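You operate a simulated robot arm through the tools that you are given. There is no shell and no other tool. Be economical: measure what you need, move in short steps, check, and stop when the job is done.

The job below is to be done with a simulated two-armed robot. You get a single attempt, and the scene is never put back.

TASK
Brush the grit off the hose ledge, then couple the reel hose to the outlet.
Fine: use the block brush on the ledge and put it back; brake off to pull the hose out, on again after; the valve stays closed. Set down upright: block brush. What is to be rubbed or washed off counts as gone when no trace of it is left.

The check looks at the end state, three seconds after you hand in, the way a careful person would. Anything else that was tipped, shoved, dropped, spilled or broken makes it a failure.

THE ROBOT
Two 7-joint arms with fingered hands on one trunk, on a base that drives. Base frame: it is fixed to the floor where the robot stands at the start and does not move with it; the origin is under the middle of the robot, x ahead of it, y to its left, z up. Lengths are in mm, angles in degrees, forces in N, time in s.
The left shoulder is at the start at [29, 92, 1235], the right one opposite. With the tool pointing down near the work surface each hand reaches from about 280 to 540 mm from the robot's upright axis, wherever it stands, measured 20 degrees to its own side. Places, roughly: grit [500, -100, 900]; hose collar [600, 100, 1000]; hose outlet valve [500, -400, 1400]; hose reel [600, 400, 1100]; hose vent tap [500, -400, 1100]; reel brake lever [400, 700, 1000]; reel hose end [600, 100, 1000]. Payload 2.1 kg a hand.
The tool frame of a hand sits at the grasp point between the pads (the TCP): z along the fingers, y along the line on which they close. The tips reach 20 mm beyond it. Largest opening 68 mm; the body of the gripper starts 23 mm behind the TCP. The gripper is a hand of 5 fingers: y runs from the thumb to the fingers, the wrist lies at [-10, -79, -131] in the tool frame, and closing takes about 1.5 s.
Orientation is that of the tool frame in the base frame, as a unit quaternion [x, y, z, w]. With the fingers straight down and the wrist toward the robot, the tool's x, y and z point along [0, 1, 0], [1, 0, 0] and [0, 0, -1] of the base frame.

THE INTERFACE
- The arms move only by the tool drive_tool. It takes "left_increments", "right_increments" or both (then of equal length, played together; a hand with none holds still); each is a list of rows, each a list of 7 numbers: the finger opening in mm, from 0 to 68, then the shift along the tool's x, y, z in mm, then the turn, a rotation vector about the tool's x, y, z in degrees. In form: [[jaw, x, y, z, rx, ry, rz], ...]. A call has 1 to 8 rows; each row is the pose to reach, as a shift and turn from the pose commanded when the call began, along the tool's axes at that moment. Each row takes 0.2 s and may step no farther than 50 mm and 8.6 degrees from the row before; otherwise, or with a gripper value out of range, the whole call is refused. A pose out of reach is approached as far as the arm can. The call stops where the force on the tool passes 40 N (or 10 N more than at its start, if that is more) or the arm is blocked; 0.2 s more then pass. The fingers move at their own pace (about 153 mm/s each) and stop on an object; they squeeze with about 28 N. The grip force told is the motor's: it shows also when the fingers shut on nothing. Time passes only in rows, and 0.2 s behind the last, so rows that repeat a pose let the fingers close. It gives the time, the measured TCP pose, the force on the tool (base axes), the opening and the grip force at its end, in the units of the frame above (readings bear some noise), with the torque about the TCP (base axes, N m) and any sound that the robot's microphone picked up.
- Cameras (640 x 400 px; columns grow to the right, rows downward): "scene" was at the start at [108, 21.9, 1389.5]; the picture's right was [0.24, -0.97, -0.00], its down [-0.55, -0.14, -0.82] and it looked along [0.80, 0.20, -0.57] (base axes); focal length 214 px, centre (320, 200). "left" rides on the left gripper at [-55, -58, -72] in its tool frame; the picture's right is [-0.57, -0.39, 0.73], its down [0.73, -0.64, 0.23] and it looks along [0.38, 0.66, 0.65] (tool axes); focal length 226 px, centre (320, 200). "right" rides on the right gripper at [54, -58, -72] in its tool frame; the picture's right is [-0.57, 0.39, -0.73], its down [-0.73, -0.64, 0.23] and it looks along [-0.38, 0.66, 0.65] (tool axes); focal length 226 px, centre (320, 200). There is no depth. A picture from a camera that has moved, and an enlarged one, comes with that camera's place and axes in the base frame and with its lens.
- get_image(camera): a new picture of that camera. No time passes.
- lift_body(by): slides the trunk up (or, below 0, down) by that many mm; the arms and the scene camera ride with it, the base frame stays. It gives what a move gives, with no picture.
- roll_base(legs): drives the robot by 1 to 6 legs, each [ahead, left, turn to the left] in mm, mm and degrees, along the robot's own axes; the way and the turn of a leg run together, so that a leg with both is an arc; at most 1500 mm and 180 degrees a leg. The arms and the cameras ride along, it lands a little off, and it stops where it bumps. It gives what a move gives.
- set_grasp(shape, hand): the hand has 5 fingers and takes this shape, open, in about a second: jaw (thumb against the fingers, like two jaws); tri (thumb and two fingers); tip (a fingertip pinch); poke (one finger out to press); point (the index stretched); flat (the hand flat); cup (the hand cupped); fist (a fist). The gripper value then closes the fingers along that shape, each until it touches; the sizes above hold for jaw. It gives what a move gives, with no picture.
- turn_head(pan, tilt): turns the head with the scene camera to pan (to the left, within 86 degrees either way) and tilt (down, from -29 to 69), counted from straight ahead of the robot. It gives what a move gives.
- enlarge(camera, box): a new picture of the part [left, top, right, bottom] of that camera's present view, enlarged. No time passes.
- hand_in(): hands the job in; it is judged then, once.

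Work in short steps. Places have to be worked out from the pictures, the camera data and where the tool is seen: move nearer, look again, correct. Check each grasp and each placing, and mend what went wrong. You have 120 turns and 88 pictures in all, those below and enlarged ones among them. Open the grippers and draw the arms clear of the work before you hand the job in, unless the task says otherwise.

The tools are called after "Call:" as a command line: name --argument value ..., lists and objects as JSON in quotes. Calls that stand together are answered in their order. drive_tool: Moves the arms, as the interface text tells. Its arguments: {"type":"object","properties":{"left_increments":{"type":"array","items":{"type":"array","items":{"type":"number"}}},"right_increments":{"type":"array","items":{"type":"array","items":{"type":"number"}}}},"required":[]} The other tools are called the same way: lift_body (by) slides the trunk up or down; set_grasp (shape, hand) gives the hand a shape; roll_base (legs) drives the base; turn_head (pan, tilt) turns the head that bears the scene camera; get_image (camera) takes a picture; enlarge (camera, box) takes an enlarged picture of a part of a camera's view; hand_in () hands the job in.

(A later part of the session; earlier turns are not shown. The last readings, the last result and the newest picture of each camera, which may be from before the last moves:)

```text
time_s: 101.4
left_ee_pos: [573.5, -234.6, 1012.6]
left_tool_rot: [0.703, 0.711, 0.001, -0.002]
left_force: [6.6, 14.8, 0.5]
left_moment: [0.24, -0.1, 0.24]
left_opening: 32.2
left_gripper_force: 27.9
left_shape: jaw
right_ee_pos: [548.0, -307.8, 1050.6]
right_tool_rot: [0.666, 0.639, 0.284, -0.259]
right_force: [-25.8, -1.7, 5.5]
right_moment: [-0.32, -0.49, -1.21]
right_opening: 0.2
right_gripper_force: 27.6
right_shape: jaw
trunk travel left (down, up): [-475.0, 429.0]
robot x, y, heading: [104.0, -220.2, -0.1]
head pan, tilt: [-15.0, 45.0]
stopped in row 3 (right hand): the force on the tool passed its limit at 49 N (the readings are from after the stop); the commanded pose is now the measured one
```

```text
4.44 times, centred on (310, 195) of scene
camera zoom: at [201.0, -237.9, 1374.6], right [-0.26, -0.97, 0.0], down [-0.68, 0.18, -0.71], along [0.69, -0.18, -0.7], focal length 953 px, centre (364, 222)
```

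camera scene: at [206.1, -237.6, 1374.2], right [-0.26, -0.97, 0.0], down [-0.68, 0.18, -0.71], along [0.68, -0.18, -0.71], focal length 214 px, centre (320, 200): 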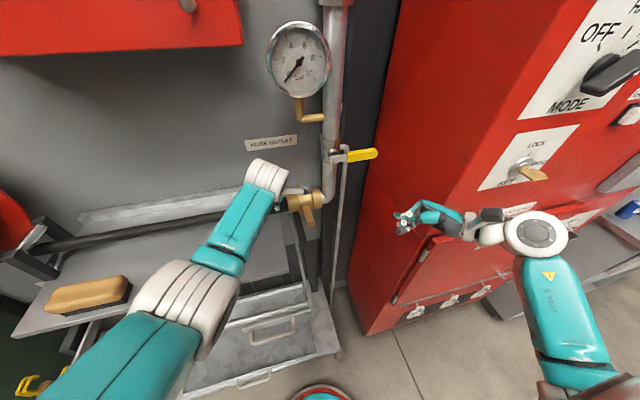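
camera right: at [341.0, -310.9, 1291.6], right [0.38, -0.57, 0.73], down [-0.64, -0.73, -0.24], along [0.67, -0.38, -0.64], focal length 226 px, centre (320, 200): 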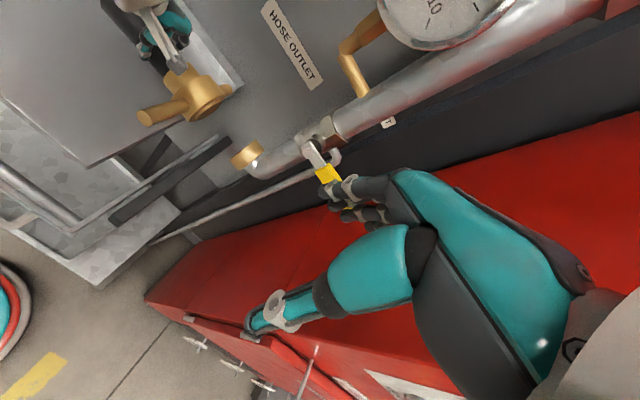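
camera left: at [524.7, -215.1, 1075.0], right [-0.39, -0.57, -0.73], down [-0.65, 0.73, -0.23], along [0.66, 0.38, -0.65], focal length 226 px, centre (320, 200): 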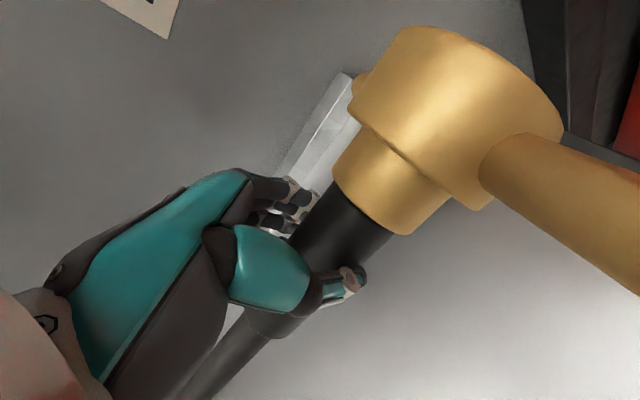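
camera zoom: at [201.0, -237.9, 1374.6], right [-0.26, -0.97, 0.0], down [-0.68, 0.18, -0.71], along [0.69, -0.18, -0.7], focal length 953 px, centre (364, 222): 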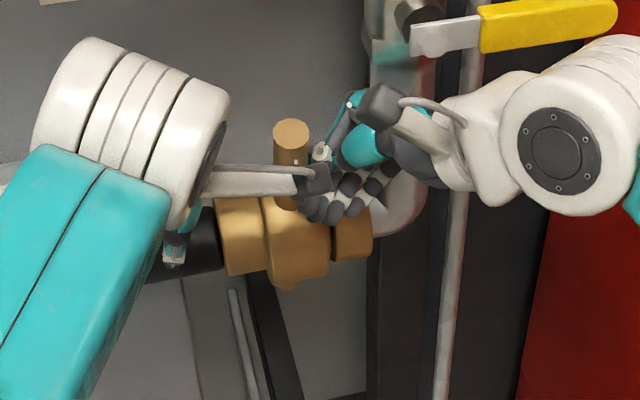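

The lug stands upright now (~90°); the stop came from the hand's body meeting the vertical pipe. I back the right hand off along its way, then test by gently pulling the hose with the left.

Call:
drive_tool --right_increments '[[0, -4, -8, 4, 0, 0, 0], [0, -17, -20, 11, 0, 0, 0], [0, -39, -30, 4, 0, 0, 0], [0, -53, -45, -17, 0, 0, 0], [0, -53, -80, -38, 0, 0, 0], [0, -46, -115, -60, 0, 0, 0]]'

Call:
drive_tool --left_increments '[[0, 3, 0, 0, 0, 0, 0], [0, 6, 0, 0, 0, 0, 0], [0, 9, 0, 0, 0, 0, 0], [0, 12, 0, 0, 0, 0, 0]]'

```text
time_s: 102.8
left_ee_pos: [574.8, -236.5, 1010.5]
left_tool_rot: [0.704, 0.71, -0.003, -0.002]
left_force: [2.5, 18.6, 15.3]
left_moment: [0.41, -0.16, 0.36]
left_opening: 32.5
left_gripper_force: 27.8
left_shape: jaw
right_ee_pos: [432.5, -374.7, 1058.4]
right_tool_rot: [0.666, 0.639, 0.283, -0.26]
right_force: [-0.4, 0.0, 0.2]
right_moment: [0.01, 0.0, -0.02]
right_opening: 0.0
right_gripper_force: 28.0
right_shape: jaw
trunk travel left (down, up): [-475.0, 429.0]
robot x, y, heading: [102.3, -218.3, -0.2]
head pan, tilt: [-15.0, 45.0]
```

```text
time_s: 103.8
left_ee_pos: [574.9, -229.0, 1011.2]
left_tool_rot: [0.705, 0.709, -0.001, -0.002]
left_force: [7.2, -7.1, 13.1]
left_moment: [-0.01, -0.25, -0.27]
left_opening: 33.3
left_gripper_force: 28.2
left_shape: jaw
right_ee_pos: [432.7, -379.5, 1056.2]
right_tool_rot: [0.667, 0.638, 0.285, -0.26]
right_force: [0.6, -0.4, 0.5]
right_moment: [0.01, 0.03, 0.01]
right_opening: 0.1
right_gripper_force: 28.0
right_shape: jaw
trunk travel left (down, up): [-475.0, 429.0]
robot x, y, heading: [106.6, -220.2, -0.1]
head pan, tilt: [-15.0, 45.0]
```

Now −7 N resisting the pull; I pull a little more to confirm.

Call:
drive_tool --left_increments '[[0, 3, 0, 0, 0, 0, 0], [0, 6, 0, 0, 0, 0, 0], [0, 6, 0, 0, 0, 0, 0]]'

Call:
enlarge --camera "scene" --box '[250, 150, 370, 240]'

```text
time_s: 104.6
left_ee_pos: [574.7, -221.1, 1010.8]
left_tool_rot: [0.704, 0.71, -0.001, -0.004]
left_force: [5.9, -6.6, 15.9]
left_moment: [0.03, -0.19, -0.23]
left_opening: 33.5
left_gripper_force: 28.0
left_shape: jaw
right_ee_pos: [433.6, -379.1, 1056.4]
right_tool_rot: [0.666, 0.638, 0.284, -0.261]
right_force: [0.0, 0.2, -0.3]
right_moment: [0.03, 0.01, -0.03]
right_opening: 0.0
right_gripper_force: 28.3
right_shape: jaw
trunk travel left (down, up): [-475.0, 429.0]
robot x, y, heading: [104.7, -224.8, -0.1]
head pan, tilt: [-15.0, 45.0]
```

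```text
4.44 times, centred on (310, 195) of scene
camera zoom: at [204.8, -241.5, 1374.2], right [-0.26, -0.97, 0.0], down [-0.68, 0.18, -0.71], along [0.68, -0.18, -0.71], focal length 953 px, centre (364, 222)
```

zoom: 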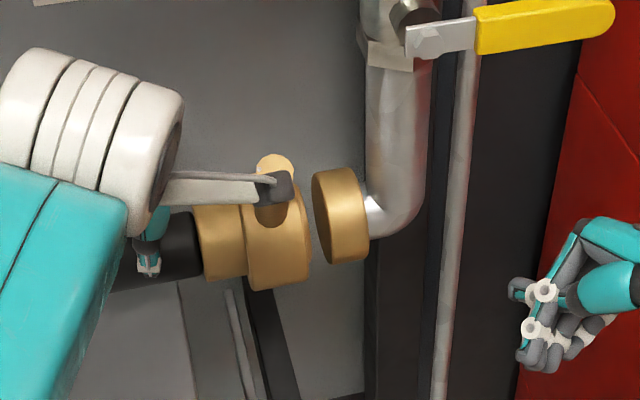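

The hose isn't latched – it came off, and the zoom shows its nose drooping ~10° (≈9 mm low) since the downward press. I re-level the hose by rolling the left hand −8° about its y, then push in again.

Call:
drive_tool --left_increments '[[0, 3, 0, 0, 0, -4, 0], [0, 4, 0, 0, 0, -8, 0], [0, 4, 0, 0, 0, -8, 0]]'

Call:
enlarge --camera "scene" --box '[250, 150, 370, 240]'

```text
time_s: 105.4
left_ee_pos: [573.6, -217.6, 1011.4]
left_tool_rot: [0.703, 0.707, -0.05, 0.048]
left_force: [6.7, -10.6, 19.7]
left_moment: [0.13, -0.41, -0.37]
left_opening: 33.7
left_gripper_force: 28.6
left_shape: jaw
right_ee_pos: [432.3, -380.2, 1057.5]
right_tool_rot: [0.667, 0.638, 0.284, -0.26]
right_force: [-0.1, -0.8, 1.1]
right_moment: [0.04, -0.02, -0.01]
right_opening: 0.0
right_gripper_force: 27.8
right_shape: jaw
trunk travel left (down, up): [-475.0, 429.0]
robot x, y, heading: [102.1, -223.7, -0.2]
head pan, tilt: [-15.0, 45.0]
```

```text
4.44 times, centred on (310, 195) of scene
camera zoom: at [204.5, -242.3, 1374.3], right [-0.26, -0.97, 0.0], down [-0.68, 0.18, -0.71], along [0.68, -0.18, -0.71], focal length 953 px, centre (364, 222)
```

zoom: 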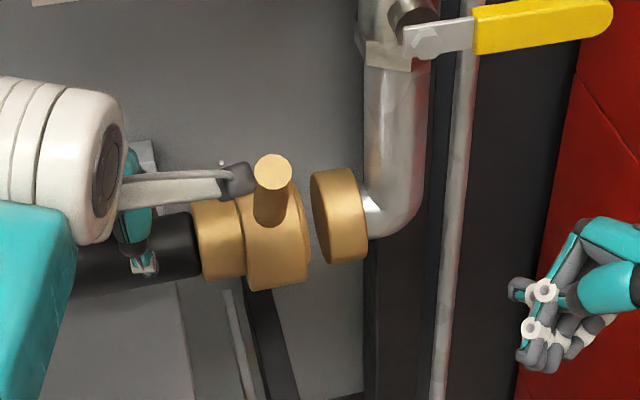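

The nose pivots freely in the pads; its droop comes from the slack hose arching. I push in toward the outlet again, raising slightly, to take the slack out.

Call:
drive_tool --left_increments '[[0, -5, 0, -2, 0, 0, 0], [0, -10, 0, -4, 0, 0, 0], [0, -15, 0, -6, 0, 0, 0], [0, -19, 0, -7, 0, 0, 0]]'

```text
time_s: 106.4
left_ee_pos: [576.6, -232.6, 1019.4]
left_tool_rot: [0.702, 0.709, -0.051, 0.047]
left_force: [-0.4, 7.8, 1.8]
left_moment: [0.16, 0.13, 0.17]
left_opening: 26.6
left_gripper_force: 27.8
left_shape: jaw
right_ee_pos: [433.5, -376.8, 1057.1]
right_tool_rot: [0.667, 0.639, 0.283, -0.26]
right_force: [-0.2, -0.4, 0.1]
right_moment: [0.04, -0.01, 0.0]
right_opening: 0.1
right_gripper_force: 27.4
right_shape: jaw
trunk travel left (down, up): [-475.0, 429.0]
robot x, y, heading: [104.1, -223.1, -0.1]
head pan, tilt: [-15.0, 45.0]
```

The opening shrank to 26.6 – hose is near the fingertips. I look before doing more.

Call:
enlarge --camera "scene" --box '[240, 145, 370, 240]'

```text
4.21 times, centred on (305, 192) of scene
camera zoom: at [205.1, -239.2, 1374.2], right [-0.26, -0.97, 0.0], down [-0.68, 0.18, -0.71], along [0.68, -0.18, -0.71], focal length 903 px, centre (383, 232)
```

zoom: 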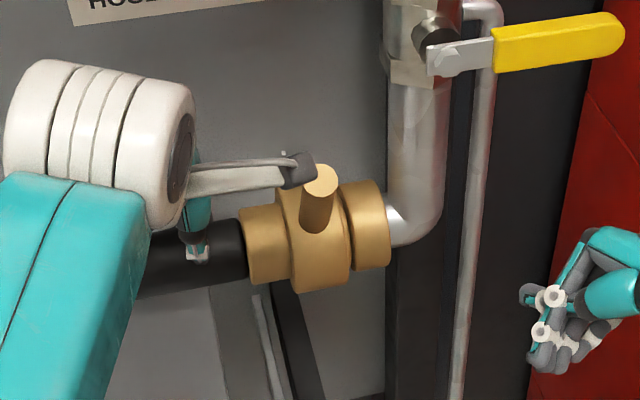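

Alignment is now good (~2 mm). I press in a little with the left and yaw the right hand −25° so its body stays clear of the pipe, then bring its fingertip to the lug's near side.

Call:
drive_tool --right_increments '[[0, 0, 0, 0, -6, 0, 6], [0, 0, 0, 0, -12, 0, 12], [0, 0, 0, 0, -17.5, 0, 17.8]]' --left_increments '[[0, -2, 0, 0, 0, 0, 0], [0, -4, 0, 0, 0, 0, 0], [0, -5, 0, 0, 0, 0, 0]]'

Call:
drive_tool --right_increments '[[0, 25, 18, 13, 0, 0, 0], [0, 51, 35, 26, 0, 0, 0], [0, 68, 44, 52, 0, 0, 0], [0, 84, 52, 78, 0, 0, 0]]'

```text
time_s: 107.2
left_ee_pos: [576.4, -236.7, 1020.9]
left_tool_rot: [0.702, 0.709, -0.052, 0.047]
left_force: [0.4, 19.5, 5.6]
left_moment: [0.32, 0.0, 0.36]
left_opening: 25.1
left_gripper_force: 28.2
left_shape: jaw
right_ee_pos: [433.7, -377.8, 1056.8]
right_tool_rot: [0.789, 0.477, 0.334, -0.195]
right_force: [0.0, -0.3, 0.1]
right_moment: [0.02, -0.01, 0.01]
right_opening: 0.0
right_gripper_force: 28.1
right_shape: jaw
trunk travel left (down, up): [-475.0, 429.0]
robot x, y, heading: [103.9, -217.7, 0.1]
head pan, tilt: [-15.0, 45.0]
```

```text
time_s: 108.2
left_ee_pos: [575.2, -237.0, 1020.6]
left_tool_rot: [0.702, 0.708, -0.052, 0.047]
left_force: [1.6, 19.8, 10.3]
left_moment: [0.44, -0.03, 0.45]
left_opening: 25.1
left_gripper_force: 27.8
left_shape: jaw
right_ee_pos: [533.7, -300.2, 1063.9]
right_tool_rot: [0.788, 0.478, 0.333, -0.196]
right_force: [-1.0, -0.8, -0.2]
right_moment: [0.03, -0.03, -0.01]
right_opening: 0.0
right_gripper_force: 28.0
right_shape: jaw
trunk travel left (down, up): [-475.0, 429.0]
robot x, y, heading: [100.9, -215.5, 0.1]
head pan, tilt: [-15.0, 45.0]
```

Reached without contact. I push the lug toward +x.

Call:
drive_tool --right_increments '[[0, 1.9, 5.3, 2, 0, 0, 0], [0, 3.8, 10.6, 4.1, 0, 0, 0], [0, 5.7, 15.9, 6.1, 0, 0, 0], [0, 7.6, 21.2, 8.2, 0, 0, 0], [0, 9.5, 26.5, 10.2, 0, 0, 0]]'

```text
time_s: 109.3
left_ee_pos: [576.3, -239.6, 1020.4]
left_tool_rot: [0.703, 0.708, -0.046, 0.049]
left_force: [19.3, 10.2, 6.5]
left_moment: [0.22, -0.43, 0.18]
left_opening: 20.2
left_gripper_force: 28.0
left_shape: jaw
right_ee_pos: [556.1, -305.2, 1059.2]
right_tool_rot: [0.792, 0.476, 0.329, -0.196]
right_force: [-20.1, -15.3, -6.6]
right_moment: [0.07, -0.19, 0.08]
right_opening: 0.0
right_gripper_force: 27.8
right_shape: jaw
trunk travel left (down, up): [-475.0, 429.0]
robot x, y, heading: [102.9, -220.3, -0.1]
head pan, tilt: [-15.0, 45.0]
stopped in row 5 (right hand): the force on the tool passed its limit at 42 N (the readings are from after the stop); the commanded pose is now the measured one
```

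42 N at the tip with little moment – the collar's end stop. I ease the right finger off and pull-test with the left.

Call:
drive_tool --right_increments '[[0, -2, -8, -2, 0, 0, 0], [0, -4, -16, -4, 0, 0, 0]]'

Call:
drive_tool --left_increments '[[0, 4, 0, 0, 0, 0, 0], [0, 8, 0, 0, 0, 0, 0], [0, 12, 0, 0, 0, 0, 0]]'

Call:
enlarge --camera "scene" --box '[240, 145, 370, 240]'

```text
time_s: 109.9
left_ee_pos: [577.0, -240.3, 1020.5]
left_tool_rot: [0.702, 0.709, -0.049, 0.048]
left_force: [19.3, 7.1, 20.0]
left_moment: [0.13, -0.67, 0.08]
left_opening: 19.6
left_gripper_force: 27.7
left_shape: jaw
right_ee_pos: [540.1, -299.1, 1062.1]
right_tool_rot: [0.79, 0.477, 0.33, -0.196]
right_force: [-0.1, -3.4, 0.9]
right_moment: [-0.02, -0.05, -0.05]
right_opening: 0.0
right_gripper_force: 27.5
right_shape: jaw
trunk travel left (down, up): [-475.0, 429.0]
robot x, y, heading: [98.3, -219.3, 0.1]
head pan, tilt: [-15.0, 45.0]
```

```text
time_s: 110.7
left_ee_pos: [575.8, -226.7, 1019.0]
left_tool_rot: [0.703, 0.708, -0.048, 0.049]
left_force: [22.2, -2.9, 28.9]
left_moment: [-0.01, -0.91, -0.04]
left_opening: 20.2
left_gripper_force: 27.8
left_shape: jaw
right_ee_pos: [539.7, -300.8, 1060.7]
right_tool_rot: [0.791, 0.477, 0.331, -0.197]
right_force: [0.4, -0.9, -0.3]
right_moment: [0.0, 0.0, 0.02]
right_opening: 0.1
right_gripper_force: 27.6
right_shape: jaw
trunk travel left (down, up): [-475.0, 429.0]
robot x, y, heading: [105.4, -219.8, 0.0]
head pan, tilt: [-15.0, 45.0]
```

```text
4.21 times, centred on (305, 192) of scene
camera zoom: at [206.0, -241.1, 1374.3], right [-0.26, -0.97, 0.0], down [-0.68, 0.18, -0.71], along [0.68, -0.18, -0.71], focal length 903 px, centre (383, 232)
```

zoom: 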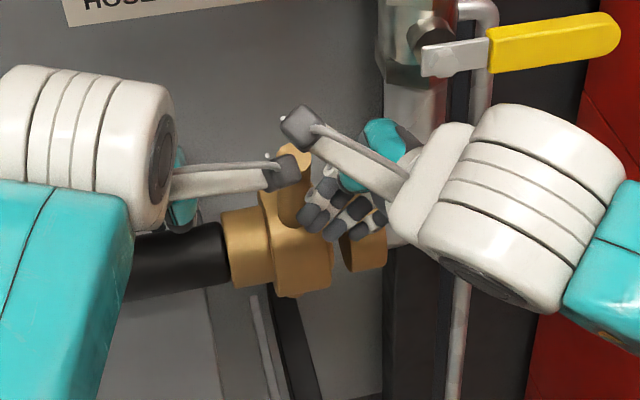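

It came away again, and the grip is at the fingertips. I'll regrip properly: right hand out of the way, hose drawn back over the ledge, level the hand, set it down and take a full grip.

Call:
drive_tool --right_increments '[[0, -16, -8, -26, 0, 0, 0], [0, -33, -17, -52, 0, 0, 0], [0, -58, -36, -65, 0, 0, 0], [0, -84, -58, -80, 0, 0, 0]]'

Call:
drive_tool --left_increments '[[0, 17, 0, -2.4, 0, 2, 0], [0, 35, 0, -4.8, 0, 4, 0], [0, 52, 0, -7.2, 0, 6, 0], [0, 69, 0, -9.7, 0, 8, 0]]'

Call:
drive_tool --left_increments '[[0, 0, 0, 8, 0, 0, 0], [0, 0, 0, 16, 0, 0, 0], [0, 0, 0, 24, 0, 0, 0], [0, 0, 0, 32, 0, 0, 0], [0, 0, 0, 39, 0, 0, 0]]'

```text
time_s: 111.7
left_ee_pos: [576.9, -227.4, 1019.2]
left_tool_rot: [0.703, 0.708, -0.049, 0.048]
left_force: [21.2, -2.7, 30.2]
left_moment: [0.07, -0.92, -0.01]
left_opening: 20.4
left_gripper_force: 28.6
left_shape: jaw
right_ee_pos: [433.3, -375.3, 1056.7]
right_tool_rot: [0.791, 0.477, 0.329, -0.197]
right_force: [1.0, 0.3, -0.6]
right_moment: [-0.04, 0.01, 0.03]
right_opening: 0.1
right_gripper_force: 27.8
right_shape: jaw
trunk travel left (down, up): [-475.0, 429.0]
robot x, y, heading: [103.5, -218.5, 0.1]
head pan, tilt: [-15.0, 45.0]
```

```text
time_s: 112.7
left_ee_pos: [574.5, -162.5, 1018.4]
left_tool_rot: [0.705, 0.709, -0.001, -0.004]
left_force: [18.6, -21.3, 13.7]
left_moment: [-0.43, -0.62, -0.38]
left_opening: 23.0
left_gripper_force: 27.7
left_shape: jaw
right_ee_pos: [433.5, -378.6, 1056.2]
right_tool_rot: [0.791, 0.475, 0.331, -0.198]
right_force: [-0.8, 0.2, -0.9]
right_moment: [-0.02, 0.03, -0.03]
right_opening: 0.0
right_gripper_force: 27.5
right_shape: jaw
trunk travel left (down, up): [-475.0, 429.0]
robot x, y, heading: [105.6, -219.2, -0.5]
head pan, tilt: [-15.0, 45.0]
```

```text
time_s: 113.1
left_ee_pos: [577.8, -162.1, 1015.7]
left_tool_rot: [0.707, 0.708, 0.004, 0.005]
left_force: [17.7, -12.0, 14.9]
left_moment: [-0.24, -0.61, -0.23]
left_opening: 21.3
left_gripper_force: 27.7
left_shape: jaw
right_ee_pos: [435.0, -378.1, 1055.9]
right_tool_rot: [0.791, 0.476, 0.33, -0.197]
right_force: [-0.1, -0.4, -0.1]
right_moment: [-0.01, -0.02, 0.0]
right_opening: 0.0
right_gripper_force: 27.7
right_shape: jaw
trunk travel left (down, up): [-475.0, 429.0]
robot x, y, heading: [104.7, -220.8, -0.4]
head pan, tilt: [-15.0, 45.0]
stopped in row 2 (left hand): the force on the tool passed its limit at 43 N (the readings are from after the stop); the commanded pose is now the measured one
```

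Blocked when lowering, with steady upward force; I need one look at the hose.

Call:
enlarge --camera "scene" --box '[130, 130, 370, 280]'

```text
2.67 times, centred on (250, 205) of scene
camera zoom: at [206.9, -243.3, 1373.9], right [-0.26, -0.97, 0.0], down [-0.68, 0.19, -0.71], along [0.68, -0.18, -0.71], focal length 572 px, centre (507, 187)
```

zoom: 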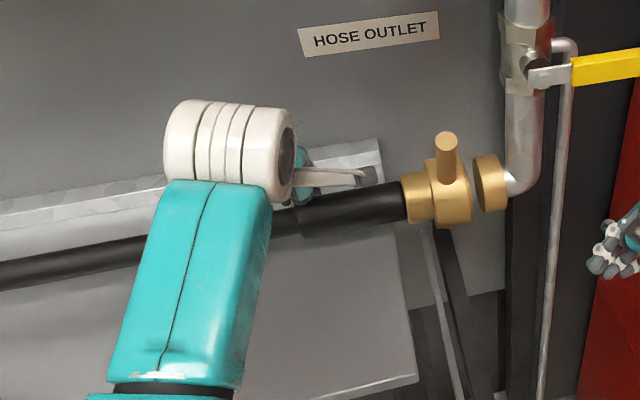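

The hand slid back along the hose while the hose end stayed at the outlet, well aligned. I open, and slide the open hand back to the black grip at axis height, then close.

Call:
drive_tool --left_increments '[[40, 0, 0, 0, 0, 0, 0], [60, 0, 0, 0, 0, 0, 0], [66, 0, 0, 0, 0, 0, 0]]'

Call:
enlarge --camera "scene" --box '[210, 140, 370, 240]'

```text
time_s: 113.9
left_ee_pos: [575.2, -159.1, 1015.5]
left_tool_rot: [0.704, 0.71, 0.003, 0.001]
left_force: [9.5, -0.5, 27.9]
left_moment: [-0.26, -0.42, 0.08]
left_opening: 39.2
left_gripper_force: 0.0
left_shape: jaw
right_ee_pos: [432.4, -375.6, 1058.0]
right_tool_rot: [0.79, 0.477, 0.331, -0.196]
right_force: [-0.5, -0.1, -0.4]
right_moment: [0.02, -0.02, 0.0]
right_opening: 0.0
right_gripper_force: 28.0
right_shape: jaw
trunk travel left (down, up): [-475.0, 429.0]
robot x, y, heading: [102.3, -219.6, 0.0]
head pan, tilt: [-15.0, 45.0]
```

```text
4.00 times, centred on (290, 190) of scene
camera zoom: at [203.8, -241.0, 1374.4], right [-0.26, -0.97, 0.0], down [-0.68, 0.18, -0.71], along [0.68, -0.18, -0.71], focal length 858 px, centre (440, 240)
```

zoom: 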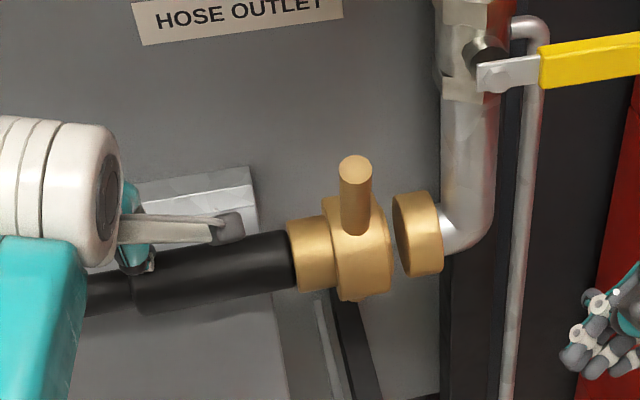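

I need to know whether a picture is left; I open the hand fully and try one right-camera look.

Call:
drive_tool --left_increments '[[68, 0, 0, 0, 0, 0, 0], [68, 0, 0, 0, 0, 0, 0], [68, 0, 0, 0, 0, 0, 0]]'

Call:
enlarge --camera "scene" --box '[160, 140, 370, 270]'

```text
time_s: 114.7
left_ee_pos: [575.2, -159.7, 1015.0]
left_tool_rot: [0.705, 0.709, 0.003, 0.002]
left_force: [8.9, -3.7, 30.5]
left_moment: [-0.28, -0.44, 0.07]
left_opening: 39.9
left_gripper_force: 0.0
left_shape: jaw
right_ee_pos: [432.2, -375.7, 1056.9]
right_tool_rot: [0.791, 0.476, 0.33, -0.196]
right_force: [-0.1, 0.1, -0.7]
right_moment: [-0.01, -0.01, 0.0]
right_opening: 0.0
right_gripper_force: 27.9
right_shape: jaw
trunk travel left (down, up): [-475.0, 429.0]
robot x, y, heading: [104.5, -221.2, 0.0]
head pan, tilt: [-15.0, 45.0]
```

```text
refused: no pictures are left
```

No pictures remain; from here I go by readings. The opening is stuck at 40 with 30 N upward on the hand, so I ease the hand up a little while opening.

Call:
drive_tool --left_increments '[[68, 0, 0, -4, 0, 0, 0], [68, 0, 0, -8, 0, 0, 0], [68, 0, 0, -12, 0, 0, 0], [68, 0, 0, -12, 0, 0, 0]]'

```text
time_s: 115.7
left_ee_pos: [577.3, -159.0, 1024.6]
left_tool_rot: [0.705, 0.709, 0.003, 0.001]
left_force: [13.5, -3.1, 11.2]
left_moment: [-0.2, -0.25, 0.14]
left_opening: 37.7
left_gripper_force: 0.1
left_shape: jaw
right_ee_pos: [432.5, -374.6, 1057.2]
right_tool_rot: [0.79, 0.477, 0.33, -0.197]
right_force: [-0.4, -0.1, 0.4]
right_moment: [0.02, 0.02, -0.03]
right_opening: 0.0
right_gripper_force: 28.1
right_shape: jaw
trunk travel left (down, up): [-475.0, 429.0]
robot x, y, heading: [101.0, -218.8, -0.1]
head pan, tilt: [-15.0, 45.0]
```

Still some force; I raise further until free.

Call:
drive_tool --left_increments '[[68, 0, 0, -5, 0, 0, 0], [68, 0, 0, -12, 0, 0, 0], [68, 0, 0, -20, 0, 0, 0], [68, 0, 0, -20, 0, 0, 0]]'

```text
time_s: 116.7
left_ee_pos: [575.4, -158.1, 1045.9]
left_tool_rot: [0.704, 0.71, 0.001, 0.001]
left_force: [-1.6, -0.5, -0.4]
left_moment: [0.02, -0.02, -0.01]
left_opening: 67.7
left_gripper_force: 0.0
left_shape: jaw
right_ee_pos: [432.1, -375.1, 1055.6]
right_tool_rot: [0.791, 0.476, 0.331, -0.196]
right_force: [0.7, -0.2, -0.2]
right_moment: [0.01, 0.0, 0.03]
right_opening: 0.2
right_gripper_force: 28.5
right_shape: jaw
trunk travel left (down, up): [-475.0, 429.0]
robot x, y, heading: [101.6, -220.0, -0.4]
head pan, tilt: [-15.0, 45.0]
```

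The hand is free. I move over the black grip and lower to axis height to feel whether the hose end still is there.

Call:
drive_tool --left_increments '[[68, -32, 0, 0, 0, 0, 0], [68, -64, 0, 0, 0, 0, 0], [68, -64, 0, 15, 0, 0, 0], [68, -64, 0, 30, 0, 0, 0], [68, -64, 0, 46, 0, 0, 0], [68, -64, 0, 46, 0, 0, 0]]'

Call:
drive_tool --left_increments '[[40, 0, 0, 0, 0, 0, 0], [0, 0, 0, 0, 0, 0, 0], [0, 0, 0, 0, 0, 0, 0], [0, 0, 0, 0, 0, 0, 0], [0, 0, 0, 0, 0, 0, 0], [0, 0, 0, 0, 0, 0, 0]]'

```text
time_s: 118.1
left_ee_pos: [575.0, -223.1, 999.9]
left_tool_rot: [0.704, 0.71, 0.002, 0.002]
left_force: [0.0, 0.1, -0.6]
left_moment: [0.01, -0.01, -0.01]
left_opening: 67.9
left_gripper_force: 0.0
left_shape: jaw
right_ee_pos: [433.9, -375.1, 1056.3]
right_tool_rot: [0.79, 0.477, 0.33, -0.196]
right_force: [0.2, -0.1, 0.4]
right_moment: [-0.02, 0.01, -0.01]
right_opening: 0.0
right_gripper_force: 27.6
right_shape: jaw
trunk travel left (down, up): [-475.0, 429.0]
robot x, y, heading: [103.9, -222.5, -0.1]
head pan, tilt: [-15.0, 45.0]
```

```text
time_s: 119.5
left_ee_pos: [575.2, -223.3, 998.2]
left_tool_rot: [0.705, 0.709, 0.001, 0.0]
left_force: [0.5, 0.1, -8.5]
left_moment: [0.05, 0.03, -0.14]
left_opening: 29.7
left_gripper_force: 28.0
left_shape: jaw
right_ee_pos: [433.9, -374.4, 1057.0]
right_tool_rot: [0.79, 0.478, 0.33, -0.196]
right_force: [0.6, -0.7, -0.7]
right_moment: [0.02, 0.01, -0.02]
right_opening: 0.0
right_gripper_force: 27.9
right_shape: jaw
trunk travel left (down, up): [-475.0, 429.0]
robot x, y, heading: [104.6, -222.8, -0.3]
head pan, tilt: [-15.0, 45.0]
```

The hose end is right there (29.7 mm, grip good). Pull test with this firm grip.

Call:
drive_tool --left_increments '[[0, 3, 0, 0, 0, 0, 0], [0, 6, 0, 0, 0, 0, 0], [0, 9, 0, 0, 0, 0, 0], [0, 12, 0, 0, 0, 0, 0]]'

```text
time_s: 120.5
left_ee_pos: [577.4, -213.6, 998.7]
left_tool_rot: [0.706, 0.709, 0.003, 0.001]
left_force: [-0.2, -9.3, -9.9]
left_moment: [-0.08, 0.09, -0.32]
left_opening: 29.6
left_gripper_force: 27.8
left_shape: jaw
right_ee_pos: [434.0, -376.4, 1056.2]
right_tool_rot: [0.791, 0.475, 0.33, -0.197]
right_force: [-0.5, 0.0, 0.0]
right_moment: [-0.01, 0.0, 0.01]
right_opening: 0.1
right_gripper_force: 27.6
right_shape: jaw
trunk travel left (down, up): [-475.0, 429.0]
robot x, y, heading: [101.7, -220.3, -0.0]
head pan, tilt: [-15.0, 45.0]
```

Not latched (it just slides with ~9 N). I push home again with this good grip.

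Call:
drive_tool --left_increments '[[0, -5, 0, 0, 0, 0, 0], [0, -10, 0, 0, 0, 0, 0], [0, -14, 0, 0, 0, 0, 0], [0, -18, 0, 0, 0, 0, 0], [0, -21, 0, 0, 0, 0, 0]]'

```text
time_s: 121.7
left_ee_pos: [576.4, -228.6, 998.6]
left_tool_rot: [0.703, 0.711, 0.002, 0.001]
left_force: [-0.2, 19.0, -12.6]
left_moment: [0.21, 0.07, 0.29]
left_opening: 29.5
left_gripper_force: 28.1
left_shape: jaw
right_ee_pos: [434.8, -372.5, 1057.6]
right_tool_rot: [0.791, 0.477, 0.329, -0.195]
right_force: [-0.2, 0.0, 0.2]
right_moment: [0.03, 0.03, -0.02]
right_opening: 0.0
right_gripper_force: 27.8
right_shape: jaw
trunk travel left (down, up): [-475.0, 429.0]
robot x, y, heading: [101.6, -220.1, -0.0]
head pan, tilt: [-15.0, 45.0]
```

Contact 19 N. For better access to the lug, I regrip the left hand ~46 mm further back on the black grip (it is ~94 mm long), which moves its camera clear.

Call:
drive_tool --left_increments '[[40, 4, 0, 0, 0, 0, 0], [68, 4, 0, 0, 0, 0, 0], [68, 4, 0, 0, 0, 0, 0], [68, 25, 0, 0, 0, 0, 0], [68, 48, 0, 0, 0, 0, 0]]'

Call:
drive_tool --left_increments '[[40, 0, 0, 0, 0, 0, 0], [0, 0, 0, 0, 0, 0, 0], [0, 0, 0, 0, 0, 0, 0], [0, 0, 0, 0, 0, 0, 0], [0, 0, 0, 0, 0, 0, 0], [0, 0, 0, 0, 0, 0, 0]]'

Call:
drive_tool --left_increments '[[0, -4, 0, 0, 0, 0, 0], [0, -8, 0, 0, 0, 0, 0], [0, -11, 0, 0, 0, 0, 0]]'

```text
time_s: 122.9
left_ee_pos: [574.0, -183.6, 1000.7]
left_tool_rot: [0.705, 0.709, 0.002, 0.001]
left_force: [-0.4, 0.2, 0.9]
left_moment: [-0.02, -0.02, 0.0]
left_opening: 67.6
left_gripper_force: 0.0
left_shape: jaw
right_ee_pos: [433.4, -375.0, 1058.5]
right_tool_rot: [0.79, 0.477, 0.33, -0.197]
right_force: [0.3, -1.0, 0.1]
right_moment: [0.01, -0.02, -0.01]
right_opening: 0.2
right_gripper_force: 28.4
right_shape: jaw
trunk travel left (down, up): [-475.0, 429.0]
robot x, y, heading: [99.5, -220.2, -0.0]
head pan, tilt: [-15.0, 45.0]
```

```text
time_s: 124.3
left_ee_pos: [575.3, -184.3, 1000.6]
left_tool_rot: [0.704, 0.71, 0.003, 0.001]
left_force: [-1.3, -0.3, -8.1]
left_moment: [-0.02, 0.04, -0.08]
left_opening: 30.8
left_gripper_force: 27.7
left_shape: jaw
right_ee_pos: [434.3, -374.2, 1058.0]
right_tool_rot: [0.791, 0.477, 0.33, -0.196]
right_force: [-0.1, 0.0, -0.5]
right_moment: [-0.03, 0.02, -0.03]
right_opening: 0.1
right_gripper_force: 28.4
right_shape: jaw
trunk travel left (down, up): [-475.0, 429.0]
robot x, y, heading: [101.5, -221.8, -0.0]
head pan, tilt: [-15.0, 45.0]
```

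```text
time_s: 125.1
left_ee_pos: [575.6, -190.4, 999.0]
left_tool_rot: [0.704, 0.711, 0.002, 0.002]
left_force: [-4.4, 24.3, -4.0]
left_moment: [0.29, 0.05, 0.47]
left_opening: 30.6
left_gripper_force: 28.2
left_shape: jaw
right_ee_pos: [432.8, -372.3, 1058.4]
right_tool_rot: [0.791, 0.477, 0.329, -0.196]
right_force: [0.4, -0.2, 0.9]
right_moment: [-0.01, 0.04, -0.03]
right_opening: 0.0
right_gripper_force: 27.9
right_shape: jaw
trunk travel left (down, up): [-475.0, 429.0]
robot x, y, heading: [103.2, -219.1, 0.1]
head pan, tilt: [-15.0, 45.0]
```

Gripped and pressing 24 N. Now I bring the right hand nearly vertical (12° tilt), jaws along x, at z≈1096.

Call:
drive_tool --right_increments '[[0, 0, 0, 0, 6, 0, -6], [0, 0, 0, 0, 12, 0, -12], [0, 0, 0, 0, 17.5, 0, -17.8]]'

Call:
drive_tool --right_increments '[[68, 7, 0, -7, 0, -8.2, 0], [68, 14, 0, -14, 0, -16.4, 0], [68, 20, 0, -20, 0, -24.6, 0], [68, 27, 0, -27, 0, -33, 0], [68, 27, 0, -27, 0, -33, 0]]'

```text
time_s: 125.9
left_ee_pos: [575.8, -190.6, 1000.1]
left_tool_rot: [0.705, 0.71, 0.001, 0.002]
left_force: [-3.3, 26.8, -6.6]
left_moment: [0.32, 0.03, 0.5]
left_opening: 30.4
left_gripper_force: 28.1
left_shape: jaw
right_ee_pos: [433.1, -371.9, 1058.6]
right_tool_rot: [0.668, 0.638, 0.281, -0.26]
right_force: [-0.9, -0.6, -0.3]
right_moment: [-0.01, 0.0, 0.0]
right_opening: 0.0
right_gripper_force: 28.1
right_shape: jaw
trunk travel left (down, up): [-475.0, 429.0]
robot x, y, heading: [106.7, -221.5, -0.0]
head pan, tilt: [-15.0, 45.0]
```

```text
time_s: 127.1
left_ee_pos: [576.7, -191.4, 998.6]
left_tool_rot: [0.705, 0.709, 0.001, 0.002]
left_force: [-3.7, 28.3, -6.6]
left_moment: [0.29, 0.03, 0.54]
left_opening: 30.4
left_gripper_force: 28.0
left_shape: jaw
right_ee_pos: [431.9, -371.3, 1098.1]
right_tool_rot: [0.721, 0.685, 0.077, -0.067]
right_force: [0.1, 0.2, -0.7]
right_moment: [-0.01, 0.0, 0.0]
right_opening: 67.5
right_gripper_force: 0.1
right_shape: jaw
trunk travel left (down, up): [-475.0, 429.0]
robot x, y, heading: [102.7, -219.7, 0.2]
head pan, tilt: [-15.0, 45.0]
```

Now over to the lug from the front at this height: first left, then +x.

Call:
drive_tool --right_increments '[[68, 36, -2, 7.5, 0, 0, 0], [68, 72, -4, 15, 0, 0, 0], [68, 74, 42, 16, 0, 0, 0], [68, 77, 88, 17, 0, 0, 0], [68, 79, 132, 17.5, 0, 0, 0], [68, 79, 132, 17.5, 0, 0, 0]]'

```text
time_s: 128.5
left_ee_pos: [576.5, -192.2, 998.9]
left_tool_rot: [0.705, 0.709, 0.001, 0.001]
left_force: [-1.1, 24.7, -6.4]
left_moment: [0.29, 0.02, 0.45]
left_opening: 30.2
left_gripper_force: 28.0
left_shape: jaw
right_ee_pos: [570.1, -299.6, 1097.2]
right_tool_rot: [0.721, 0.686, 0.077, -0.068]
right_force: [0.6, -0.8, 0.0]
right_moment: [0.01, -0.02, 0.02]
right_opening: 67.7
right_gripper_force: 0.1
right_shape: jaw
trunk travel left (down, up): [-475.0, 429.0]
robot x, y, heading: [101.2, -219.7, -0.1]
head pan, tilt: [-15.0, 45.0]
```

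No contact. I lower to straddle the lug, then close to feel it.

Call:
drive_tool --right_increments '[[68, 0, 0, 10, 0, 0, 0], [68, -1, 0, 20, 0, 0, 0], [68, -2, 0, 30, 0, 0, 0], [68, -3, 0, 38, 0, 0, 0]]'

Call:
drive_tool --right_increments '[[40, 0, 0, 0, 0, 0, 0], [0, 0, 0, 0, 0, 0, 0], [0, 0, 0, 0, 0, 0, 0], [0, 0, 0, 0, 0, 0, 0], [0, 0, 0, 0, 0, 0, 0], [0, 0, 0, 0, 0, 0, 0]]'

```text
time_s: 129.5
left_ee_pos: [574.6, -192.0, 999.9]
left_tool_rot: [0.705, 0.709, 0.001, 0.002]
left_force: [1.2, 22.8, -10.1]
left_moment: [0.24, 0.06, 0.42]
left_opening: 31.1
left_gripper_force: 27.8
left_shape: jaw
right_ee_pos: [570.4, -292.6, 1058.4]
right_tool_rot: [0.72, 0.686, 0.077, -0.068]
right_force: [-4.6, 2.1, 4.6]
right_moment: [-0.06, -0.02, -0.06]
right_opening: 67.8
right_gripper_force: 0.1
right_shape: jaw
trunk travel left (down, up): [-475.0, 429.0]
robot x, y, heading: [102.7, -218.9, 0.0]
head pan, tilt: [-15.0, 45.0]
```

```text
time_s: 130.9
left_ee_pos: [574.8, -191.5, 1000.3]
left_tool_rot: [0.704, 0.71, 0.0, 0.003]
left_force: [5.8, 18.9, -12.6]
left_moment: [0.16, 0.06, 0.29]
left_opening: 30.8
left_gripper_force: 28.3
left_shape: jaw
right_ee_pos: [568.5, -293.0, 1058.4]
right_tool_rot: [0.72, 0.686, 0.077, -0.066]
right_force: [-13.8, 7.1, 8.6]
right_moment: [-0.14, -1.1, -0.07]
right_opening: 9.1
right_gripper_force: 27.4
right_shape: jaw
trunk travel left (down, up): [-475.0, 429.0]
robot x, y, heading: [105.2, -221.6, -0.2]
head pan, tilt: [-15.0, 45.0]
```

The lug is caught. With the hose seated at ~19 N, I push the lug to its +x end first.

Call:
drive_tool --right_increments '[[0, 0, 4, 0, 0, 0, 0], [0, 0, 8, 0, 0, 0, 0], [0, 0, 12, 0, 0, 0, 0], [0, 0, 16, 0, 0, 0, 0]]' --left_increments '[[0, -1, 0, 0, 0, 0, 0], [0, -2, 0, -1, 0, 0, 0], [0, -2, 0, -1, 0, 0, 0], [0, -2, 0, -1, 0, 0, 0]]'

```text
time_s: 131.4
left_ee_pos: [572.6, -190.1, 1000.2]
left_tool_rot: [0.703, 0.711, 0.003, 0.0]
left_force: [11.1, 15.0, -11.0]
left_moment: [0.11, -0.02, 0.19]
left_opening: 31.9
left_gripper_force: 27.9
left_shape: jaw
right_ee_pos: [570.4, -291.3, 1059.3]
right_tool_rot: [0.719, 0.687, 0.077, -0.07]
right_force: [-31.6, 0.5, 8.3]
right_moment: [-0.36, -1.41, -0.16]
right_opening: 10.2
right_gripper_force: 27.6
right_shape: jaw
trunk travel left (down, up): [-475.0, 429.0]
robot x, y, heading: [101.5, -215.5, -0.0]
head pan, tilt: [-15.0, 45.0]
stopped in row 2 (right hand): the force on the tool passed its limit at 43 N (the readings are from after the stop); the commanded pose is now the measured one
```

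That's the upper stop. Now I turn it the other way with the hose pressed home: open the jaw a bit and sweep the lug with the far fingers toward me and down.

Call:
drive_tool --right_increments '[[50, 0, 0, 0, 0, 0, 0], [50, 0, 0, 0, 0, 0, 0]]' --left_increments '[[0, -2, 0, 0, 0, 0, 0], [0, -4, 0, 0, 0, 0, 0]]'

Call:
drive_tool --right_increments '[[50, -2.6, -10, -9.8, 0, 0, 0], [50, -5.6, -30.6, -10.6, 0, 0, 0], [50, -8.2, -50.6, -3.2, 0, 0, 0], [50, -10.7, -62.6, 5.4, 0, 0, 0]]'

```text
time_s: 132.0
left_ee_pos: [573.6, -194.1, 999.6]
left_tool_rot: [0.703, 0.711, 0.002, 0.0]
left_force: [-0.4, 30.8, -8.8]
left_moment: [0.3, 0.02, 0.64]
left_opening: 30.8
left_gripper_force: 27.7
left_shape: jaw
right_ee_pos: [572.3, -292.1, 1058.5]
right_tool_rot: [0.72, 0.686, 0.077, -0.068]
right_force: [-19.0, -0.5, 4.0]
right_moment: [0.0, -0.39, -0.08]
right_opening: 50.0
right_gripper_force: 0.1
right_shape: jaw
trunk travel left (down, up): [-475.0, 429.0]
robot x, y, heading: [102.4, -218.4, 0.1]
head pan, tilt: [-15.0, 45.0]
```

```text
time_s: 133.0
left_ee_pos: [576.4, -194.7, 999.3]
left_tool_rot: [0.703, 0.711, 0.002, 0.002]
left_force: [-4.8, 34.2, -1.7]
left_moment: [0.41, -0.02, 0.76]
left_opening: 29.7
left_gripper_force: 27.7
left_shape: jaw
right_ee_pos: [510.0, -298.0, 1050.5]
right_tool_rot: [0.72, 0.686, 0.076, -0.069]
right_force: [1.3, 0.3, 0.4]
right_moment: [-0.01, -0.01, 0.02]
right_opening: 51.0
right_gripper_force: 0.0
right_shape: jaw
trunk travel left (down, up): [-475.0, 429.0]
robot x, y, heading: [105.1, -221.5, -0.2]
head pan, tilt: [-15.0, 45.0]
```

Sweep went freely. I continue down to the horizontal stop.

Call:
drive_tool --right_increments '[[50, -2, -10, 7.6, 0, 0, 0], [50, -4.7, -17, 18.3, 0, 0, 0], [50, -6.8, -22, 27, 0, 0, 0], [50, -8.5, -24, 34.8, 0, 0, 0]]'

```text
time_s: 134.0
left_ee_pos: [574.4, -192.6, 999.0]
left_tool_rot: [0.702, 0.712, 0.004, -0.001]
left_force: [-1.4, 22.0, 0.8]
left_moment: [0.29, -0.05, 0.42]
left_opening: 30.0
left_gripper_force: 28.4
left_shape: jaw
right_ee_pos: [491.1, -298.9, 1022.9]
right_tool_rot: [0.718, 0.688, 0.084, -0.066]
right_force: [0.7, -2.2, 8.9]
right_moment: [-0.04, -0.37, -0.09]
right_opening: 53.0
right_gripper_force: 0.0
right_shape: jaw
trunk travel left (down, up): [-475.0, 429.0]
robot x, y, heading: [105.6, -220.1, -0.1]
head pan, tilt: [-15.0, 45.0]
stopped in row 4 (right hand): the force on the tool passed its limit at 43 N (the readings are from after the stop); the commanded pose is now the measured one
```

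Lower stop reached with the hose pressed home. Pull test: left +y.

Call:
drive_tool --right_increments '[[60, 0, 0, -10, 0, 0, 0], [60, 0, 0, -25, 0, 0, 0], [60, 0, 0, -25, 0, 0, 0], [60, 0, 0, -25, 0, 0, 0], [60, 0, 0, -25, 0, 0, 0]]' --left_increments '[[0, 4, 0, 0, 0, 0, 0], [0, 8, 0, 0, 0, 0, 0], [0, 12, 0, 0, 0, 0, 0], [0, 16, 0, 0, 0, 0, 0], [0, 18, 0, 0, 0, 0, 0]]'

```text
time_s: 135.2
left_ee_pos: [576.7, -181.5, 998.0]
left_tool_rot: [0.704, 0.71, 0.003, -0.001]
left_force: [-1.9, -6.8, -1.4]
left_moment: [-0.08, 0.07, -0.18]
left_opening: 30.2
left_gripper_force: 27.4
left_shape: jaw
right_ee_pos: [489.4, -309.0, 1046.1]
right_tool_rot: [0.72, 0.685, 0.084, -0.068]
right_force: [0.2, 0.3, -0.6]
right_moment: [-0.03, -0.02, 0.02]
right_opening: 60.0
right_gripper_force: 0.1
right_shape: jaw
trunk travel left (down, up): [-475.0, 429.0]
robot x, y, heading: [100.3, -220.2, -0.2]
head pan, tilt: [-15.0, 45.0]
```

I pull a bit more to be certain.

Call:
drive_tool --left_increments '[[0, 5, 0, 0, 0, 0, 0], [0, 10, 0, 0, 0, 0, 0], [0, 15, 0, 0, 0, 0, 0], [0, 15, 0, 0, 0, 0, 0]]'

```text
time_s: 136.2
left_ee_pos: [575.0, -163.4, 998.4]
left_tool_rot: [0.704, 0.71, 0.003, -0.001]
left_force: [1.1, 0.7, -1.8]
left_moment: [-0.03, 0.02, -0.08]
left_opening: 30.2
left_gripper_force: 28.3
left_shape: jaw
right_ee_pos: [490.4, -307.4, 1045.3]
right_tool_rot: [0.719, 0.686, 0.084, -0.068]
right_force: [0.5, 0.8, -0.1]
right_moment: [0.01, 0.02, 0.02]
right_opening: 60.2
right_gripper_force: 0.1
right_shape: jaw
trunk travel left (down, up): [-475.0, 429.0]
robot x, y, heading: [105.8, -218.4, -0.1]
head pan, tilt: [-15.0, 45.0]
```

Not latched by the lower position either. The hose end rests naturally in line when released, so I bring it back close, release and regrip it to level it, while moving the right hand out.

Call:
drive_tool --right_increments '[[60, -20, -16, -9, 0, 0, 0], [60, -40, -32, -19, 0, 0, 0], [60, -61, -47, -28, 0, 0, 0], [0, -61, -47, -28, 0, 0, 0]]' --left_increments '[[0, -5, 0, 0, 0, 0, 0], [0, -10, 0, 0, 0, 0, 0], [0, -15, 0, 0, 0, 0, 0], [0, -19, 0, 0, 0, 0, 0]]'

Call:
drive_tool --left_increments '[[45, 0, 0, 0, 0, 0, 0], [68, 0, 0, 0, 0, 0, 0], [68, 0, 0, 0, 0, 0, 0], [68, 0, 0, 0, 0, 0, 0]]' --right_increments '[[0, 0, 0, 0, 0, 8.3, 0], [0, 0, 0, 0, 0, 16.6, 0], [0, 0, 0, 0, 0, 25, 0], [0, 0, 0, 0, 0, 33, 0]]'

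Call:
drive_tool --left_increments '[[40, 0, 0, 0, 0, 0, 0], [0, 0, 0, 0, 0, 0, 0], [0, 0, 0, 0, 0, 0, 0], [0, 0, 0, 0, 0, 0, 0], [0, 0, 0, 0, 0, 0, 0], [0, 0, 0, 0, 0, 0, 0]]'

```text
time_s: 137.2
left_ee_pos: [575.7, -187.1, 998.0]
left_tool_rot: [0.704, 0.71, 0.003, -0.001]
left_force: [0.9, -4.1, -1.4]
left_moment: [-0.07, 0.01, -0.14]
left_opening: 30.7
left_gripper_force: 28.0
left_shape: jaw
right_ee_pos: [441.1, -370.2, 1058.2]
right_tool_rot: [0.719, 0.687, 0.084, -0.068]
right_force: [-0.2, -0.5, -0.2]
right_moment: [0.02, -0.02, -0.02]
right_opening: 0.1
right_gripper_force: 9.3
right_shape: jaw
trunk travel left (down, up): [-475.0, 429.0]
robot x, y, heading: [106.6, -220.2, 0.0]
head pan, tilt: [-15.0, 45.0]
```

```text
time_s: 138.2
left_ee_pos: [575.5, -184.9, 999.1]
left_tool_rot: [0.704, 0.71, 0.003, 0.0]
left_force: [0.1, 0.3, -0.9]
left_moment: [0.01, 0.0, 0.0]
left_opening: 67.6
left_gripper_force: 0.1
left_shape: jaw
right_ee_pos: [439.0, -369.3, 1058.0]
right_tool_rot: [0.666, 0.639, 0.285, -0.26]
right_force: [0.1, 0.3, 0.4]
right_moment: [0.0, 0.02, -0.01]
right_opening: 0.0
right_gripper_force: 28.1
right_shape: jaw
trunk travel left (down, up): [-475.0, 429.0]
robot x, y, heading: [104.6, -221.1, -0.2]
head pan, tilt: [-15.0, 45.0]
```

```text
time_s: 139.6
left_ee_pos: [576.1, -185.4, 997.9]
left_tool_rot: [0.704, 0.71, 0.002, -0.002]
left_force: [-0.8, -0.2, -10.7]
left_moment: [0.01, 0.12, -0.04]
left_opening: 29.3
left_gripper_force: 28.2
left_shape: jaw
right_ee_pos: [440.6, -369.2, 1058.3]
right_tool_rot: [0.666, 0.639, 0.285, -0.26]
right_force: [-0.1, 0.7, 0.1]
right_moment: [0.01, -0.03, -0.01]
right_opening: 0.0
right_gripper_force: 28.2
right_shape: jaw
trunk travel left (down, up): [-475.0, 429.0]
robot x, y, heading: [105.3, -217.2, -0.0]
head pan, tilt: [-15.0, 45.0]
```

Regripped at the hose's natural line. I press it home.

Call:
drive_tool --left_increments '[[0, -3, 0, -1, 0, 0, 0], [0, -6, 0, -2, 0, 0, 0], [0, -9, 0, -2, 0, 0, 0], [0, -11, 0, -2, 0, 0, 0]]' --right_increments '[[0, 0, 0, 0, -4.4, 0, 4.4], [0, 0, 0, 0, -8.8, 0, 8.9], [0, 0, 0, 0, -13.1, 0, 13.4], [0, 0, 0, 0, -17.5, 0, 17.8]]'

```text
time_s: 140.6
left_ee_pos: [577.1, -189.9, 999.1]
left_tool_rot: [0.702, 0.712, 0.0, -0.002]
left_force: [-4.2, 24.2, -25.8]
left_moment: [0.16, 0.25, 0.43]
left_opening: 28.3
left_gripper_force: 27.7
left_shape: jaw
right_ee_pos: [441.8, -366.1, 1058.5]
right_tool_rot: [0.789, 0.478, 0.334, -0.195]
right_force: [0.5, -0.2, 0.3]
right_moment: [-0.01, -0.01, 0.0]
right_opening: 0.1
right_gripper_force: 27.9
right_shape: jaw
trunk travel left (down, up): [-475.0, 429.0]
robot x, y, heading: [100.5, -218.7, -0.2]
head pan, tilt: [-15.0, 45.0]
```

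Pressing with 24 N. The right hand goes low and under the lug (−25° yaw config).

Call:
drive_tool --right_increments '[[0, -15, 6, 27, 0, 0, 0], [0, -29, 12, 54, 0, 0, 0], [0, -44, 18, 81, 0, 0, 0], [0, -23, 22, 104, 0, 0, 0], [0, -2, 26, 127.6, 0, 0, 0]]'

```text
time_s: 141.8
left_ee_pos: [576.9, -192.3, 998.8]
left_tool_rot: [0.704, 0.711, 0.0, -0.001]
left_force: [-3.5, 27.0, -27.9]
left_moment: [0.14, 0.23, 0.45]
left_opening: 28.1
left_gripper_force: 28.3
left_shape: jaw
right_ee_pos: [494.6, -317.7, 969.0]
right_tool_rot: [0.789, 0.477, 0.333, -0.196]
right_force: [-0.7, 0.4, 0.4]
right_moment: [-0.01, 0.02, -0.02]
right_opening: 0.1
right_gripper_force: 28.3
right_shape: jaw
right hand out of reach, approached as far as the arm can: row 5
trunk travel left (down, up): [-475.0, 429.0]
robot x, y, heading: [104.0, -218.5, 0.1]
head pan, tilt: [-15.0, 45.0]
```

Slightly short. I try the remaining 20 mm.

Call:
drive_tool --right_increments '[[0, 9, 1, 6, 0, 0, 0], [0, 16.5, 2, 12, 0, 0, 0]]'

```text
time_s: 142.4
left_ee_pos: [576.2, -191.2, 999.8]
left_tool_rot: [0.703, 0.711, 0.001, 0.0]
left_force: [-2.8, 26.2, -28.5]
left_moment: [0.13, 0.24, 0.43]
left_opening: 28.3
left_gripper_force: 28.1
left_shape: jaw
right_ee_pos: [495.5, -316.5, 968.6]
right_tool_rot: [0.789, 0.479, 0.333, -0.195]
right_force: [-0.2, 0.7, 0.0]
right_moment: [0.02, 0.0, 0.03]
right_opening: 0.0
right_gripper_force: 28.0
right_shape: jaw
right hand out of reach, approached as far as the arm can: row 1, 2
trunk travel left (down, up): [-475.0, 429.0]
robot x, y, heading: [104.7, -219.6, -0.1]
head pan, tilt: [-15.0, 45.0]
```

I take the yaw out (as in the first successful lift) and finish the approach.

Call:
drive_tool --right_increments '[[0, 0, 0, 0, 6, 0, -6], [0, 0, 0, 0, 12, 0, -12], [0, 0, 0, 0, 17.5, 0, -17.8]]'

Call:
drive_tool --right_increments '[[0, 6, 6, 6.5, 0, 0, 0], [0, 12.6, 11.2, 13, 0, 0, 0]]'

```text
time_s: 143.2
left_ee_pos: [576.9, -192.0, 1000.2]
left_tool_rot: [0.703, 0.711, 0.001, -0.001]
left_force: [-2.6, 26.4, -27.6]
left_moment: [0.19, 0.29, 0.44]
left_opening: 28.4
left_gripper_force: 28.0
left_shape: jaw
right_ee_pos: [495.6, -317.1, 968.7]
right_tool_rot: [0.667, 0.639, 0.283, -0.259]
right_force: [-0.3, -0.1, 0.3]
right_moment: [-0.03, 0.03, 0.01]
right_opening: 0.0
right_gripper_force: 28.3
right_shape: jaw
trunk travel left (down, up): [-475.0, 429.0]
robot x, y, heading: [100.1, -214.9, -0.1]
head pan, tilt: [-15.0, 45.0]
```

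```text
time_s: 143.8
left_ee_pos: [577.2, -192.8, 1000.2]
left_tool_rot: [0.704, 0.711, 0.001, -0.001]
left_force: [-3.1, 26.5, -27.4]
left_moment: [0.12, 0.23, 0.42]
left_opening: 27.9
left_gripper_force: 27.4
left_shape: jaw
right_ee_pos: [507.7, -298.8, 970.0]
right_tool_rot: [0.666, 0.639, 0.283, -0.259]
right_force: [-0.5, -1.0, 0.1]
right_moment: [0.0, -0.02, 0.02]
right_opening: 0.1
right_gripper_force: 27.7
right_shape: jaw
trunk travel left (down, up): [-475.0, 429.0]
robot x, y, heading: [107.3, -221.2, -0.3]
head pan, tilt: [-15.0, 45.0]
```

Under the lug. I lift it along its arc with the hose pressed in.

Call:
drive_tool --right_increments '[[0, 10.5, 0, -10.7, 0, 0, 0], [0, 21, 3, -21, 0, 0, 0], [0, 31, 8, -31, 0, 0, 0], [0, 39.5, 16, -39, 0, 0, 0], [0, 46.7, 24, -45.7, 0, 0, 0], [0, 52.5, 32, -51, 0, 0, 0]]'

```text
time_s: 145.2
left_ee_pos: [576.4, -192.3, 999.8]
left_tool_rot: [0.704, 0.711, 0.001, 0.0]
left_force: [-0.1, 27.0, -27.3]
left_moment: [0.15, 0.21, 0.43]
left_opening: 28.6
left_gripper_force: 28.4
left_shape: jaw
right_ee_pos: [537.6, -299.0, 1042.5]
right_tool_rot: [0.666, 0.639, 0.282, -0.261]
right_force: [-6.0, -1.1, -3.1]
right_moment: [-0.01, 0.09, -0.01]
right_opening: 0.0
right_gripper_force: 27.9
right_shape: jaw
trunk travel left (down, up): [-475.0, 429.0]
robot x, y, heading: [101.8, -220.6, 0.1]
head pan, tilt: [-15.0, 45.0]
```

Lug lifted. I continue to the upper stop.

Call:
drive_tool --right_increments '[[0, 2, 3, -2, 0, 0, 0], [0, 3.6, 6, -3.3, 0, 0, 0], [0, 5.8, 10, -5.2, 0, 0, 0], [0, 8, 14, -7, 0, 0, 0], [0, 9, 18, -7.5, 0, 0, 0]]'

```text
time_s: 146.2
left_ee_pos: [574.0, -191.0, 998.9]
left_tool_rot: [0.702, 0.712, 0.002, -0.004]
left_force: [8.3, 18.8, -18.7]
left_moment: [0.12, 0.08, 0.25]
left_opening: 29.9
left_gripper_force: 28.2
left_shape: jaw
right_ee_pos: [546.8, -301.0, 1049.6]
right_tool_rot: [0.668, 0.64, 0.275, -0.262]
right_force: [-26.6, -7.1, -10.7]
right_moment: [-0.14, 0.42, 0.04]
right_opening: 0.0
right_gripper_force: 28.3
right_shape: jaw
trunk travel left (down, up): [-475.0, 429.0]
robot x, y, heading: [100.3, -219.4, -0.2]
head pan, tilt: [-15.0, 45.0]
stopped in row 4 (right hand): the force on the tool passed its limit at 43 N (the readings are from after the stop); the commanded pose is now the measured one
```

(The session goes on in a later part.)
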